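You operate a simulated robot arm through the tools that you are given. There is no shell and no other tool. Be economical: measure what you need, move in short steps, check, and stop when the job is done.

The job below is to be done with a simulated robot arm. You get a single attempt, and the scene is never put back.

Task
Stand the green-banded stopper from the top of the sample board beside the filter three five. It goes on the side that lies toward x +0.7, y -0.7 (a direction in the base frame), with about 3 cm between them.
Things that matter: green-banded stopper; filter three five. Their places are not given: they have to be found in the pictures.

Only the result counts: the job must be done as asked and must still hold three seconds after the hand-in. Knocking over, shifting, dropping, spilling or breaking anything else fails it.

Robot
A 7-joint arm with a two-finger parallel gripper, fixed in place. Base frame: the origin is at the foot of the arm, x ahead of it, y to its left, z up; the work surface is at about z = 0.785. Readings come in m, rad, newtons and seconds.
With the tool pointing down near the work surface it reaches from about 0.22 to 0.68 m from the base axis. Its first joint turns from -1.152 to 1.152 rad. Payload 2.4 kg.
Tool frame: the origin (TCP) lies between the finger pads and is the grasp point; the fingertips stand 0.03 m ahead of it; z points along the fingers, y is the line along which they close. The gripper opens to 0.094 m. The fingers are 0.028 m wide and 0.01 m thick; the gripper's body (0.05 by 0.096 m) begins 0.055 m behind the TCP.
Orientation is that of the tool frame in the base frame, as a unit quaternion [x, y, z, w]. With the fingers straight down and closing along the base's y, the tool's x points along the base's -x, its y along +y and its z along -z.

Tools
- The arm moves only by the tool step_arm. Its argument "series" is a list of rows, each a list of 3 entries, a list of its own where there are three numbers: the finger opening in m, from 0 to 0.094, then the shift along the tool's x, y, z in units of 30 mm (1.0 is 30 mm), then the turn about the tool's z in units of 6 degrees (1.0 is 6 degrees). In form: [[hand, [dx, dy, dz], yaw], ...]. A call has 1 to 20 rows; each row shifts and turns the commanded pose from where the row before left it, along the tool's axes as they then stand. A call with a number of a shift or a turn outside -1 to 1 is refused whole. Rows are played at 5 a second. More than 0.05 m and 0.15 rad between two rows, or a gripper value outside its range, and nothing of the call is played. Where a pose cannot be reached the arm comes as near as it can. A force on the tool above 40 N (or 10 N above the force at the start of the call, whichever is more), or a blocked arm, ends the call early, and 0.2 s more pass. The fingers move at their own pace (about 0.153 m/s each) and stop on an object; they squeeze with about 39 N. The grip force told is the motor's: it shows also when the fingers shut on nothing. Time passes only in rows, and 0.2 s behind the last, so rows that do not move let the fingers close. It gives the time, the measured TCP pose, the force on the tool (base axes), the opening and the grip force at its end, in the units of the frame above (readings bear some noise).
- Cameras (640 x 400 px; columns grow to the right, rows downward): "scene" is fixed at [0.0481, 0.4944, 1.4386]; the picture's right is [-0.58, -0.82, 0.00], its down [-0.59, 0.41, -0.70] and it looks along [0.57, -0.40, -0.72] (base axes); focal length 355 px, centre (320, 200). "wrist" rides on the gripper at [-0.037, 0, -0.058] in the tool frame; the picture's right is [0.00, -1.00, 0.00], its down [0.97, 0.00, -0.24] and it looks along [0.24, 0.00, 0.97] (tool axes); focal length 218 px, centre (320, 200).
- capture(camera): a new picture of that camera. The clock stands still meanwhile.
- pixel_to_xyz(camera, pixels): there is no depth. For up to 12 entries [column, row, z] of the newest picture of that camera ("zoom" is the newest enlarged one), the place [x, y] in the base frame at which the ray of that pixel passes the height z, good to about 0.002 m, but the place of the scene camera against the robot may be out by one fixed shift of up to 0.018 m in any direction. The clock stands still meanwhile.
- inspect(camera, box): a new picture of the part [left, top, right, bottom] of that camera's present view, enlarged. The clock stands still meanwhile.
- close_job(): hands the job in; it is judged then, once.

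Keep the steps short. Do not move on a guess: measure, check each grasp and each placing, and mend mistakes. In all there are 60 turns and 30 pictures (those below and enlarged ones count). Leave the gripper open and the arm clear of the work at the hand-in unless told otherwise, and finish with a single line.

The tools are called as a command line: name --argument value ..., lists and objects as JSON in quotes. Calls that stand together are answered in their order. step_arm: Moves the arm, as the interface text tells. Its arguments: {"type":"object","properties":{"series":{"type":"array","items":{"type":"array"}}},"required":["series"]} The other tools are called the same way: capture (camera) takes a picture; pixel_to_xyz (camera, pixels) gives the place at which the rays of pixels pass given heights; inspect (camera, box) takes an enlarged picture of a part of a camera's view; close_job () hands the job in.

At the start:

```text
t: 0.0
eef_pos: [0.4343, 0.1858, 1.0285]
orientation: [-0.001, 1.0, 0.0, 0.0]
wrist_force: [0.1, 0.6, -0.1]
grip_width: 0.094
finger_force: 0.1
```

scene: 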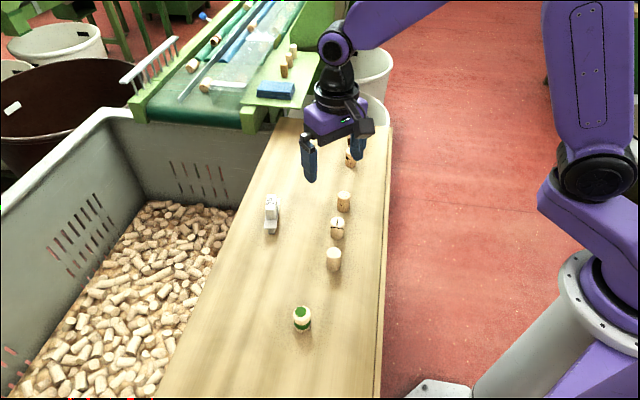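
wrist: 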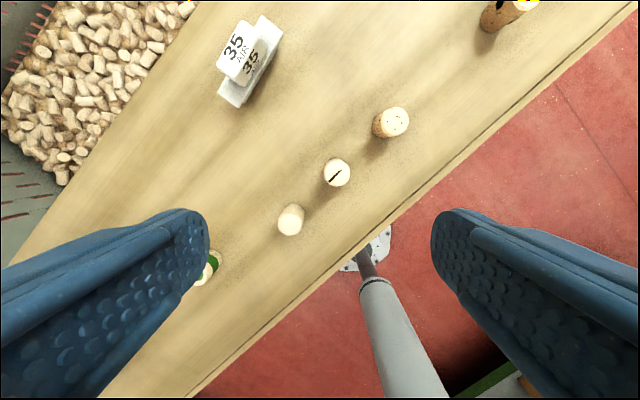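

I see the green-banded stopper at scene (302,318) and the white "35" filter at (271,213). I'll enlarge both and measure them.

inspect --camera "scene" --box '[220, 180, 380, 340]'

inspect --camera "wrist" --box '[180, 0, 420, 150]'

pixel_to_xyz --camera "scene" --pixels '[[302, 326, 0.785], [302, 311, 0.815], [333, 268, 0.785], [337, 236, 0.785], [343, 208, 0.785], [270, 230, 0.785], [271, 200, 0.82], [160, 398, 0.785], [378, 398, 0.785], [390, 130, 0.785]]'

pixel_to_xyz --camera "wrist" --pixels '[[219, 95, 0.785], [241, 108, 0.785], [280, 30, 0.785], [262, 17, 0.785], [291, 220, 0.81], [337, 172, 0.81], [394, 121, 0.81], [207, 268, 0.81], [380, 133, 0.785]]'

```text
2.50 times, centred on (300, 260) of scene
```

zoom: 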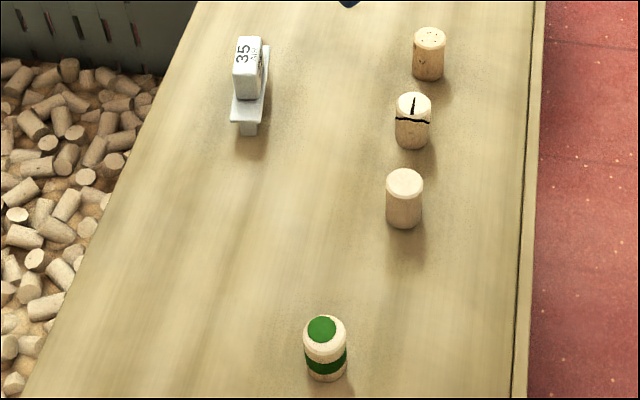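

```text
2.67 times, centred on (300, 75) of wrist
```

zoom: 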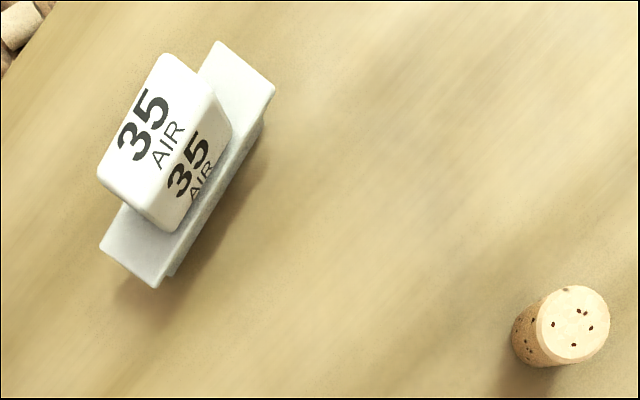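

```text
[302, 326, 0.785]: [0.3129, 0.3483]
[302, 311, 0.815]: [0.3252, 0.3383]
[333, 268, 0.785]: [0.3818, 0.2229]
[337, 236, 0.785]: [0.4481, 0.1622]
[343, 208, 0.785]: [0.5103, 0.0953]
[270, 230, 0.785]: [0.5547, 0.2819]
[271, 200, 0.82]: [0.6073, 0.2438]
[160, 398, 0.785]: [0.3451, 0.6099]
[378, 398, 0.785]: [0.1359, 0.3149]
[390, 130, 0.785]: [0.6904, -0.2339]
```

```text
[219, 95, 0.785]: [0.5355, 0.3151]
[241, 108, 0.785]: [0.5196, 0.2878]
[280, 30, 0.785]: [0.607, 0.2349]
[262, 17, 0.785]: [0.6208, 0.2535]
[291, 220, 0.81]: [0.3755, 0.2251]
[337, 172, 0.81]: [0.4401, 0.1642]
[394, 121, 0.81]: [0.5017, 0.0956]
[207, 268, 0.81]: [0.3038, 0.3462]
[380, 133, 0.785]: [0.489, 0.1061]
```

The wrist view puts the filter near (0.57, 0.27), with its long axis running roughly towards +x,-y. I'll move over it at this height to measure its shape and the free spot. I'll also check the other stoppers for a second green band.

step_arm --series '[[0.094, [-0.9, 0.62, 0], 0], [0.094, [-0.9, 0.62, 0], 0], [0.094, [-0.9, 0.62, 0], 0], [0.094, [-0.9, 0.62, 0], 0], [0.094, [0, 0, 0], 0], [0.094, [0, 0, 0], 0]]'

capture --camera "wrist"

inspect --camera "scene" --box '[160, 0, 400, 150]'

```text
t: 1.4
eef_pos: [0.543, 0.2591, 1.0304]
orientation: [-0.001, 1.0, 0.0, 0.0]
wrist_force: [-0.3, -0.2, 0.1]
grip_width: 0.0938
finger_force: 0.0
```

```text
25 pictures are left
```

wrist: 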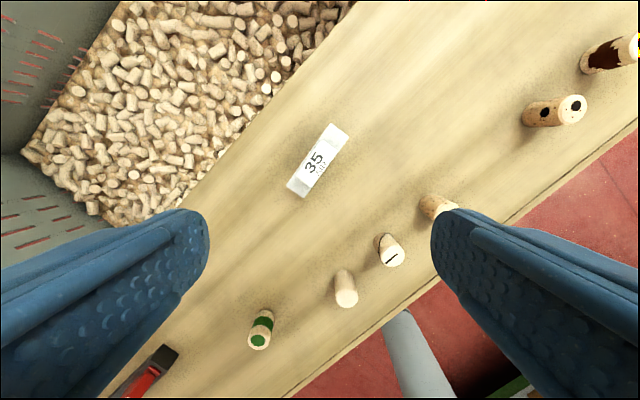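

```text
2.67 times, centred on (280, 75) of scene
```

zoom: 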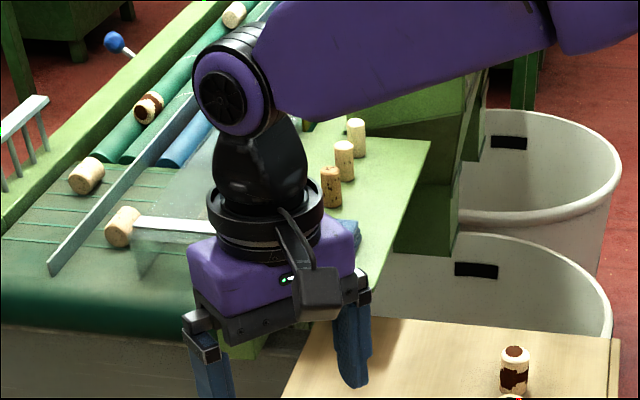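

Only one stopper has a green band: wrist (261,330). A red and black tool lies at (150,370). Next I'll enlarge the filter and the stopper.

inspect --camera "wrist" --box '[270, 110, 366, 206]'

pixel_to_xyz --camera "zoom" --pixels '[[320, 200, 0.8]]'

inspect --camera "wrist" --box '[90, 300, 290, 400]'

```text
4.17 times, centred on (318, 158) of wrist
```

zoom: 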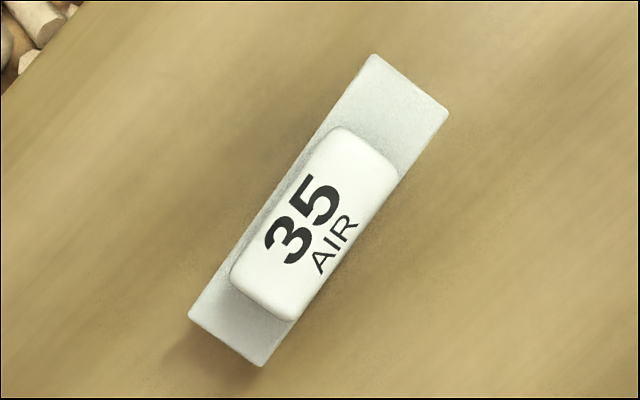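

```text
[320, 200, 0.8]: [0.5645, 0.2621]
```

```text
3.20 times, centred on (190, 350) of wrist
```

zoom: 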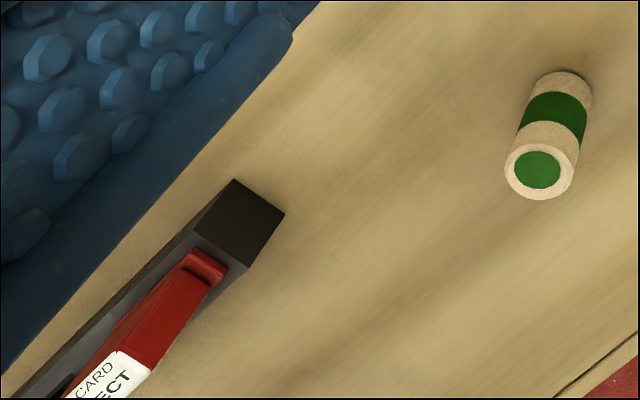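

Now to turn the plate corners, the stopper's top and base, and the knife tip into base coordinates.

pixel_to_xyz --camera "wrist" --pixels '[[330.7, 123, 0.8], [348.9, 136.4, 0.8], [304.1, 198, 0.8], [286.3, 184.9, 0.8], [258.75, 341.25, 0.815], [258.75, 341.25, 0.82], [258.75, 341.25, 0.825], [265.6, 317.5, 0.785], [248, 337, 0.82], [270, 341, 0.82], [179, 354, 0.79], [436, 204, 0.785]]'

```text
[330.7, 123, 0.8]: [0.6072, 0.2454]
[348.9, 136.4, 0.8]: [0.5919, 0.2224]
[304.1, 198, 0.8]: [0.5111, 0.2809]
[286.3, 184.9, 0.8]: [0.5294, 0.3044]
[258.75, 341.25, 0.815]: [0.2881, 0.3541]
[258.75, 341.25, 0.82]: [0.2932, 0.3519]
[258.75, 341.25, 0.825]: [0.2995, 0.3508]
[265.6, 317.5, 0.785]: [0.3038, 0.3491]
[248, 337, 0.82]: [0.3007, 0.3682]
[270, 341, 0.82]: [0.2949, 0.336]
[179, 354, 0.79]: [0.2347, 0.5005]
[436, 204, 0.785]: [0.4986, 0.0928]
```

Results so far:
- **Stopper:** near (0.303, 0.350), radius about 0.014, top at about 0.828.
- **Filter plate:** centre about (0.5605, 0.263), about 0.094 long, axis at about -36°.
- **Stopper target:** about (0.6255, 0.198).

I'll move above the stopper at z≈0.9 and check.

step_arm --series '[[0.094, [0.889, 0.335, 0.2], 0], [0.094, [0.889, 0.335, 0.2], 0], [0.094, [0.889, 0.335, 0.2], 0], [0.094, [0.889, 0.335, 0.2], 0], [0.094, [0.889, 0.335, 0.2], 0], [0.094, [0.889, 0.335, 0.6], 0], [0.094, [0.889, 0.335, 0.8], 0], [0.094, [0.889, 0.335, 0.9], 0], [0.094, [0.889, 0.335, 0.9], 0], [0.094, [0, 0, 0], 0], [0.094, [0, 0, 0], 0]]'

capture --camera "wrist"

```text
t: 3.8
eef_pos: [0.3028, 0.3523, 0.8999]
orientation: [0.0, 1.0, 0.0, 0.0]
wrist_force: [-0.7, -0.5, -0.1]
grip_width: 0.0943
finger_force: 0.0
```

```text
21 pictures are left
```

wrist: 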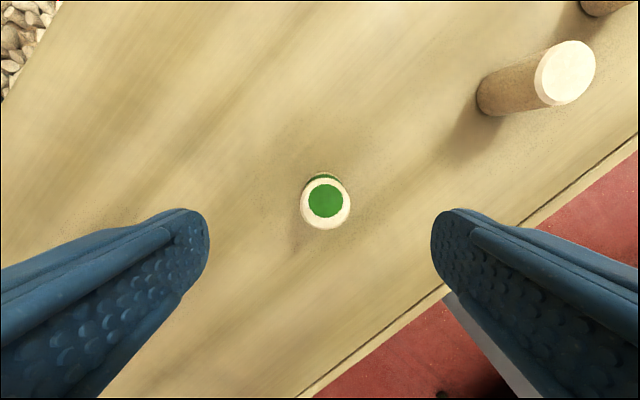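

The stopper's top is at wrist (326,204), between the fingers. I'll compute the remaining offset.

pixel_to_xyz --camera "wrist" --pixels '[[326, 204, 0.82], [326, 204, 0.828], [301, 204, 0.825], [351, 204, 0.825], [326, 229, 0.825], [322, 172, 0.785]]'

```text
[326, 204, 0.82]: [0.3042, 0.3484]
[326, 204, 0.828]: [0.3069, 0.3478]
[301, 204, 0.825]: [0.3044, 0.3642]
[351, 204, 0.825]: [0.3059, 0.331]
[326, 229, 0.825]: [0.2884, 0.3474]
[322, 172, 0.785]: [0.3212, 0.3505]
```

The centre is about (0.3055, 0.349), with radius about 0.016. I'll correct by a few mm and descend to z≈0.820 with the fingers open.

step_arm --series '[[0.094, [-0.08, -0.115, 0], 0], [0.094, [0, 0, 0.6], 0], [0.094, [0, 0, 0.6], 0], [0.094, [0, 0, 0.6], 0], [0.094, [0, 0, 0.5], 0], [0.094, [0, 0, 0.35], 0], [0.094, [0, 0, 0], 0], [0.094, [0, 0, 0], 0]]'

capture --camera "wrist"

```text
t: 5.6
eef_pos: [0.3047, 0.3464, 0.824]
orientation: [-0.001, 1.0, 0.0, 0.0]
wrist_force: [0.0, -0.2, -0.1]
grip_width: 0.0941
finger_force: 0.0
```

```text
20 pictures are left
```

wrist: 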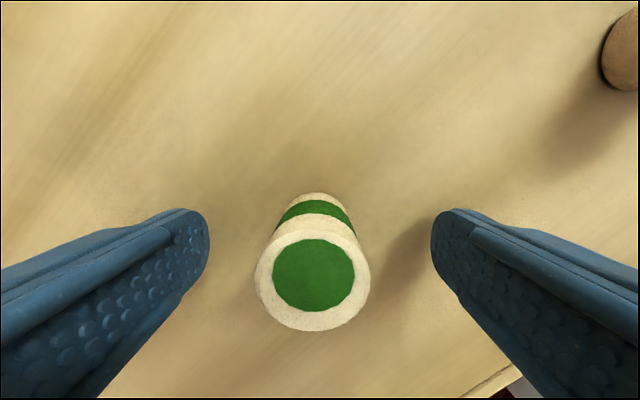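

The stopper is nearly centred, with its top at (312,277). I'll check x and y precisely before closing.

pixel_to_xyz --camera "wrist" --pixels '[[312, 276, 0.823], [312, 276, 0.828], [256, 276, 0.825], [370, 276, 0.825], [317, 193, 0.785]]'

```text
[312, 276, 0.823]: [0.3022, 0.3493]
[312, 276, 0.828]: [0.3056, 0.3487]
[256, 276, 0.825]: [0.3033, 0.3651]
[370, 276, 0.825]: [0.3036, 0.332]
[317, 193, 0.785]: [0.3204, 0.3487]
```

It is centred to within about 2 mm. I'll shift y by +2 mm, go down 3 mm and close.

step_arm --series '[[0.094, [0, 0.07, 0.1], 0], [0.094, [0, 0, 0], 0], [0.04, [0, 0, 0], 0], [0.02, [0, 0, 0], 0], [0.02, [0, 0, 0], 0], [0.02, [0, 0, 0], 0]]'

```text
t: 7.0
eef_pos: [0.3061, 0.3502, 0.8212]
orientation: [0.0, 1.0, 0.0, 0.0]
wrist_force: [-0.3, 0.4, 0.2]
grip_width: 0.0279
finger_force: 39.1
```

The fingers stopped at 28 mm with 39 N, so the stopper is gripped. Next: lift about 9 cm and check.

step_arm --series '[[0.02, [0, 0, -0.4], 0], [0.02, [0, 0, -0.6], 0], [0.02, [0, 0, -0.8], 0], [0.02, [0, 0, -0.8], 0], [0.02, [0, 0, -0.6], 0], [0.02, [0, 0, 0], 0]]'

capture --camera "wrist"

```text
t: 8.4
eef_pos: [0.3069, 0.3491, 0.9168]
orientation: [0.0, 1.0, 0.0, 0.001]
wrist_force: [-0.1, -0.4, -0.1]
grip_width: 0.0277
finger_force: 39.2
```

```text
19 pictures are left
```

wrist: 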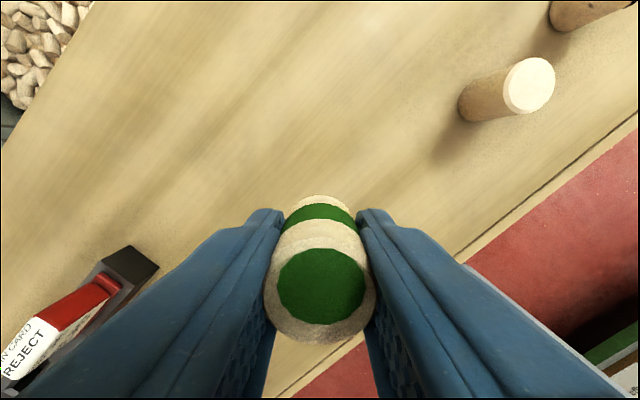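

The stopper is held upright. I'll rise to about 0.98 and carry it to above (0.6255, 0.198), then turn 45° so the fingers close across the direction to the filter.

step_arm --series '[[0.02, [0, 0, -0.7], 0], [0.02, [-0.4, -0.2, -0.7], 0], [0.02, [-0.93, -0.44, -0.7], 0], [0.02, [-0.93, -0.44, 0], 0], [0.02, [-0.93, -0.44, 0], 0], [0.02, [-0.93, -0.44, 0], 0], [0.02, [-0.93, -0.44, 0], 0], [0.02, [-0.93, -0.44, 0], 0], [0.02, [-0.93, -0.44, 0], 0], [0.02, [-0.93, -0.44, 0], 0], [0.02, [-0.93, -0.44, 0], 0], [0.02, [-0.93, -0.44, 0], 0], [0.02, [-0.93, -0.43, 0], 0], [0.02, [0, 0, 0], 0], [0.02, [0, 0, 0], 0]]'

capture --camera "wrist"

```text
t: 11.6
eef_pos: [0.625, 0.1992, 0.9806]
orientation: [0.0, 1.0, -0.001, 0.0]
wrist_force: [-0.4, 0.5, -0.1]
grip_width: 0.0288
finger_force: 38.9
```

```text
18 pictures are left
```

wrist: 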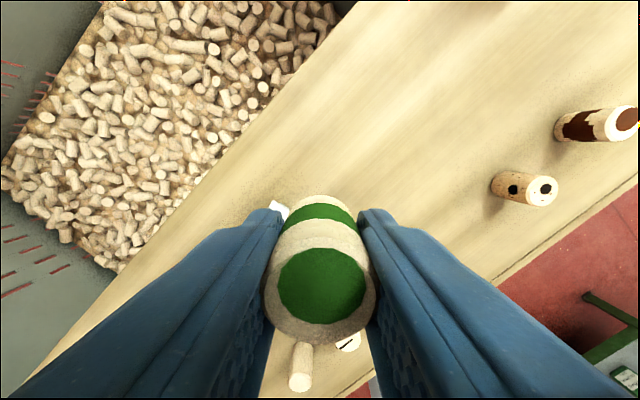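

It is at (0.625, 0.199) and still held. I'll turn +45° about the tool axis now.

step_arm --series '[[0.02, [0, 0, 0], 0.9], [0.02, [0, 0, 0], 0.95], [0.02, [0, 0, 0], 0.95], [0.02, [0, 0, 0], 0.95], [0.02, [0, 0, 0], 0.95], [0.02, [0, 0, 0], 0.95], [0.02, [0, 0, 0], 0.95], [0.02, [0, 0, 0], 0.9], [0.02, [0, 0, 0], 0], [0.02, [0, 0, 0], 0]]'

capture --camera "wrist"

capture --camera "scene"

```text
t: 13.8
eef_pos: [0.6241, 0.1981, 0.9798]
orientation: [0.382, 0.924, 0.0, 0.0]
wrist_force: [0.7, 0.2, 0.2]
grip_width: 0.0289
finger_force: 39.2
```

```text
17 pictures are left
```

wrist: 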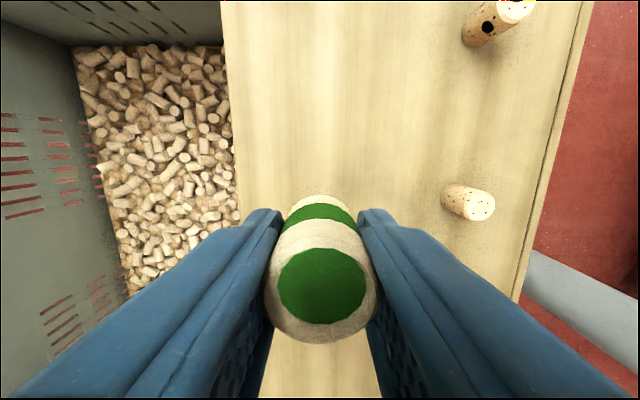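

```text
16 pictures are left
```

scene: 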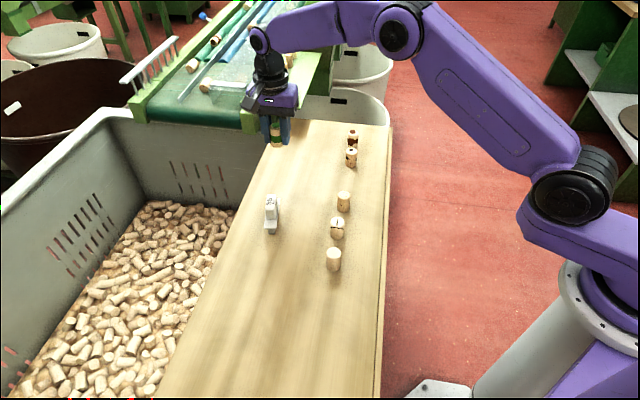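

The orientation is as planned: the camera side points to (+0.7, -0.7), away from the filter. I'll descend to z≈0.85 and check clearance.

step_arm --series '[[0.02, [0, 0, 0.8], 0], [0.02, [0, 0, 0.8], 0], [0.02, [0, 0, 0.8], 0], [0.02, [0, 0, 0.8], 0], [0.02, [0, 0, 0.6], 0], [0.02, [0, 0, 0.5], 0], [0.02, [0, 0, 0], 0], [0.02, [0, 0, 0], 0]]'

inspect --camera "scene" --box '[200, 80, 360, 240]'

```text
t: 15.6
eef_pos: [0.625, 0.201, 0.8485]
orientation: [0.383, 0.924, 0.0, 0.001]
wrist_force: [0.3, 0.9, 0.0]
grip_width: 0.0289
finger_force: 39.4
```

```text
2.50 times, centred on (280, 160) of scene
```

zoom: 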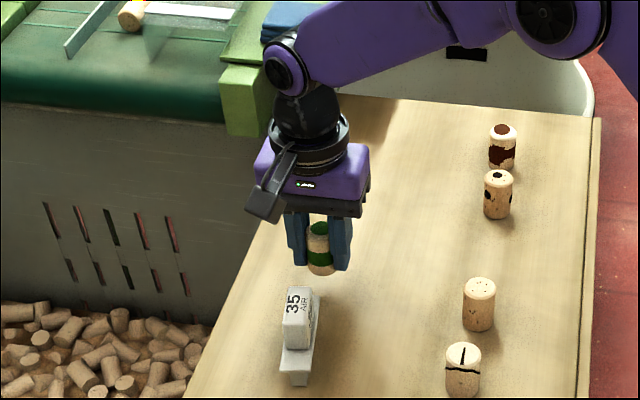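

The held stopper hangs clear of the filter. I'll lower it the last 26 mm gently.

step_arm --series '[[0.02, [0, 0, 0.4], 0], [0.02, [0, 0, 0.25], 0], [0.02, [0, 0, 0.12], 0], [0.02, [0, 0, 0.05], 0], [0.02, [0, 0, 0], 0], [0.02, [0, 0, 0], 0]]'

inspect --camera "scene" --box '[230, 120, 330, 240]'

```text
t: 17.0
eef_pos: [0.6259, 0.1989, 0.8246]
orientation: [0.383, 0.924, -0.001, 0.0]
wrist_force: [0.0, -0.7, 0.4]
grip_width: 0.0289
finger_force: 39.0
```

```text
3.33 times, centred on (280, 180) of scene
```

zoom: 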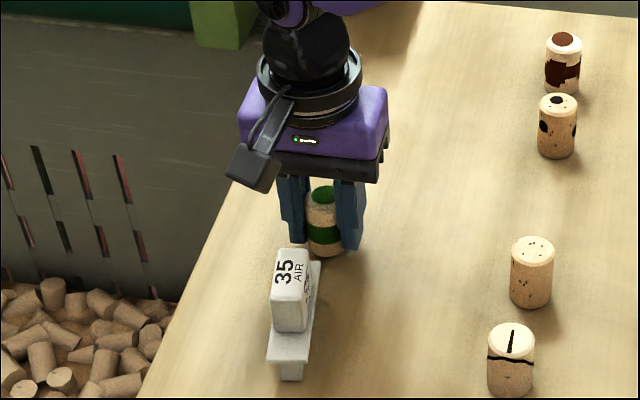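

No contact yet (z 0.8246, contact expected at about 0.821). I'll check the gap in this picture first: stopper base versus the plate's far end.

pixel_to_xyz --camera "zoom" --pixels '[[325, 256, 0.788], [309, 248, 0.788], [343, 250, 0.788], [321, 262, 0.81], [308, 357, 0.81], [267, 357, 0.81], [292, 378, 0.785]]'

step_arm --series '[[0.02, [0, 0, 0.04], 0], [0.02, [0, 0, 0.03], 0], [0.02, [0, 0, 0.03], 0], [0.02, [0, 0, 0], 0]]'

```text
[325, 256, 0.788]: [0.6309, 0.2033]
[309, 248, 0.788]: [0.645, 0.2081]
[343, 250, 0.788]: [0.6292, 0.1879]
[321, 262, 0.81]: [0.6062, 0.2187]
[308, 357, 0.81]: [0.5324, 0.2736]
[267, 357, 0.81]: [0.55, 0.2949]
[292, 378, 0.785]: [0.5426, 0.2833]
```

```text
t: 18.0
eef_pos: [0.6253, 0.1983, 0.8219]
orientation: [0.383, 0.924, 0.001, 0.0]
wrist_force: [-0.5, 0.1, 0.3]
grip_width: 0.0289
finger_force: 39.6
```

In the scene view the offset between stopper and plate agrees with a gap of about 3 cm. Still no contact force, so I'll go down another few mm in small steps.

step_arm --series '[[0.02, [0, 0, 0.03], 0], [0.02, [0, 0, 0.03], 0], [0.02, [0, 0, 0], 0]]'

```text
t: 18.8
eef_pos: [0.6238, 0.1992, 0.8218]
orientation: [0.382, 0.924, 0.0, 0.0]
wrist_force: [0.0, 0.2, -0.3]
grip_width: 0.0292
finger_force: 38.3
```

step_arm --series '[[0.02, [0, 0, 0.03], 0], [0.02, [0, 0, 0], 0], [0.02, [0, 0, 0], 0]]'

inspect --camera "scene" --box '[255, 140, 315, 200]'

```text
t: 19.6
eef_pos: [0.6243, 0.1972, 0.8207]
orientation: [0.382, 0.924, -0.001, -0.001]
wrist_force: [-0.7, -0.2, 0.9]
grip_width: 0.0291
finger_force: 39.1
```

```text
6.67 times, centred on (285, 170) of scene
```

zoom: 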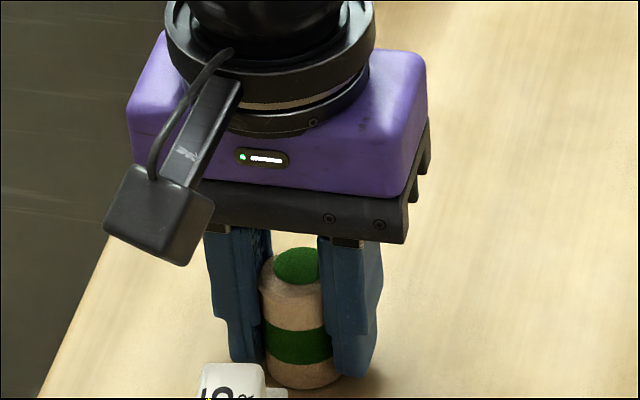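

It is within about 1 mm of the board. I'll take another small step to feel contact.

step_arm --series '[[0.02, [0, 0, 0.03], 0], [0.02, [0, 0, 0], 0], [0.02, [0, 0, 0], 0]]'

```text
t: 20.4
eef_pos: [0.6249, 0.1991, 0.8201]
orientation: [0.382, 0.924, 0.0, 0.001]
wrist_force: [-0.1, -1.9, 10.9]
grip_width: 0.0292
finger_force: 39.0
```

Contact: 11 N upward. I'll open the fingers to 5 cm and then rise straight up.

step_arm --series '[[0.02, [0, 0, -0.02], 0], [0.034, [0, 0, 0], 0], [0.05, [0, 0, 0], 0], [0.05, [0, 0, 0], 0], [0.05, [0, 0, -0.3], 0], [0.05, [0, 0, -0.6], 0], [0.05, [0, 0, -0.8], 0], [0.05, [0, 0, -0.9], 0], [0.05, [0, 0, -0.9], 0], [0.05, [0, 0, 0], 0]]'

capture --camera "wrist"

```text
t: 22.6
eef_pos: [0.6246, 0.1972, 0.9268]
orientation: [0.382, 0.924, 0.0, 0.0]
wrist_force: [-0.4, 0.9, -0.5]
grip_width: 0.0496
finger_force: 0.0
```

```text
12 pictures are left
```

wrist: 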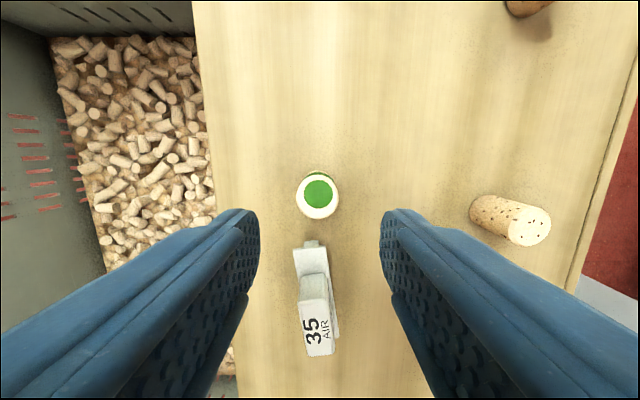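

The stopper is standing. A foot shows under the plate at (312,243), so I'll enlarge that and measure the true gap.

inspect --camera "wrist" --box '[270, 160, 370, 260]'

pixel_to_xyz --camera "wrist" --pixels '[[311, 240, 0.785], [311, 240, 0.79], [311, 249, 0.81], [294, 250, 0.81], [328, 248, 0.81], [317, 219, 0.828], [319, 196, 0.828], [317, 170, 0.785]]'

```text
4.00 times, centred on (320, 210) of wrist
```

zoom: 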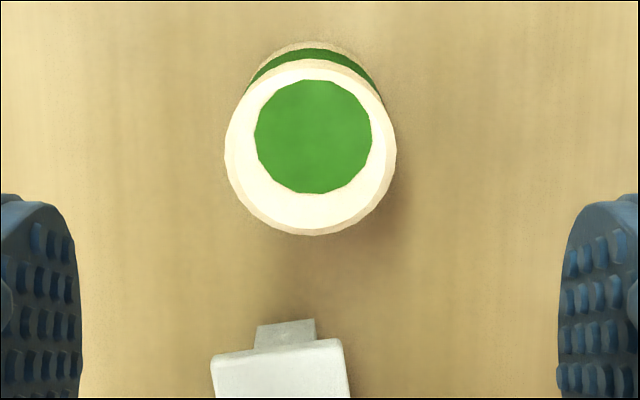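

```text
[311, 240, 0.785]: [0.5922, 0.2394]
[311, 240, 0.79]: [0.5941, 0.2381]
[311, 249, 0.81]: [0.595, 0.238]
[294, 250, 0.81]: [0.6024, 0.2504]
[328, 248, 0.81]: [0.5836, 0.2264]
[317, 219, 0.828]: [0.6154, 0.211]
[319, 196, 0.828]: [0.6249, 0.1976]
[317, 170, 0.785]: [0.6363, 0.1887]
```

From the two wrist views combined, the gap comes out at about 3.2 cm, and the stopper sits along the -45° direction from the filter's centre. Now I'll rise, open fully and do a last check from the scene camera.

step_arm --series '[[0.06, [0, 0, -0.9], 0], [0.094, [0, 0, -0.9], 0], [0.094, [0.5, -0.9, -0.2], 0], [0.094, [0.5, -0.9, 0], 0], [0.094, [0.5, -0.9, 0], 0], [0.094, [0.5, -0.9, 0], 0], [0.094, [0, -0.9, 0], 0], [0.094, [0, 0, 0], 0], [0.094, [0, 0, 0], 0]]'

capture --camera "scene"

```text
t: 24.6
eef_pos: [0.4859, 0.148, 0.9842]
orientation: [0.382, 0.924, 0.0, 0.0]
wrist_force: [0.4, 1.3, 0.3]
grip_width: 0.094
finger_force: 0.0
```

```text
10 pictures are left
```

scene: 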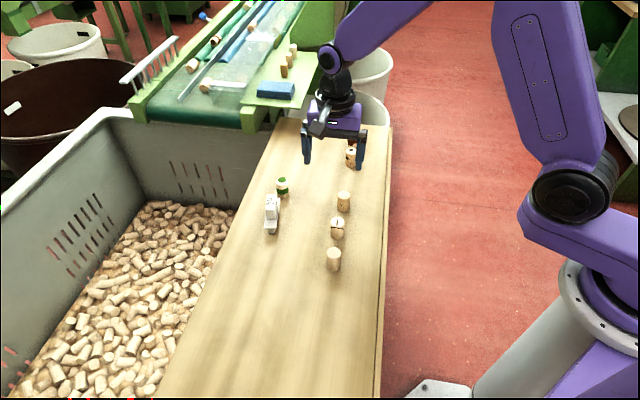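

The stopper stands at scene (282,187), beside the filter. The other stoppers are where they were, the gripper is open and the arm is clear. I'll hand it in.

close_job

```text
The job is handed in.
```

The green-banded stopper stands upright about 3 cm from filter 35, on its +x/-y side; nothing else was seen to move, and the gripper is open and clear.
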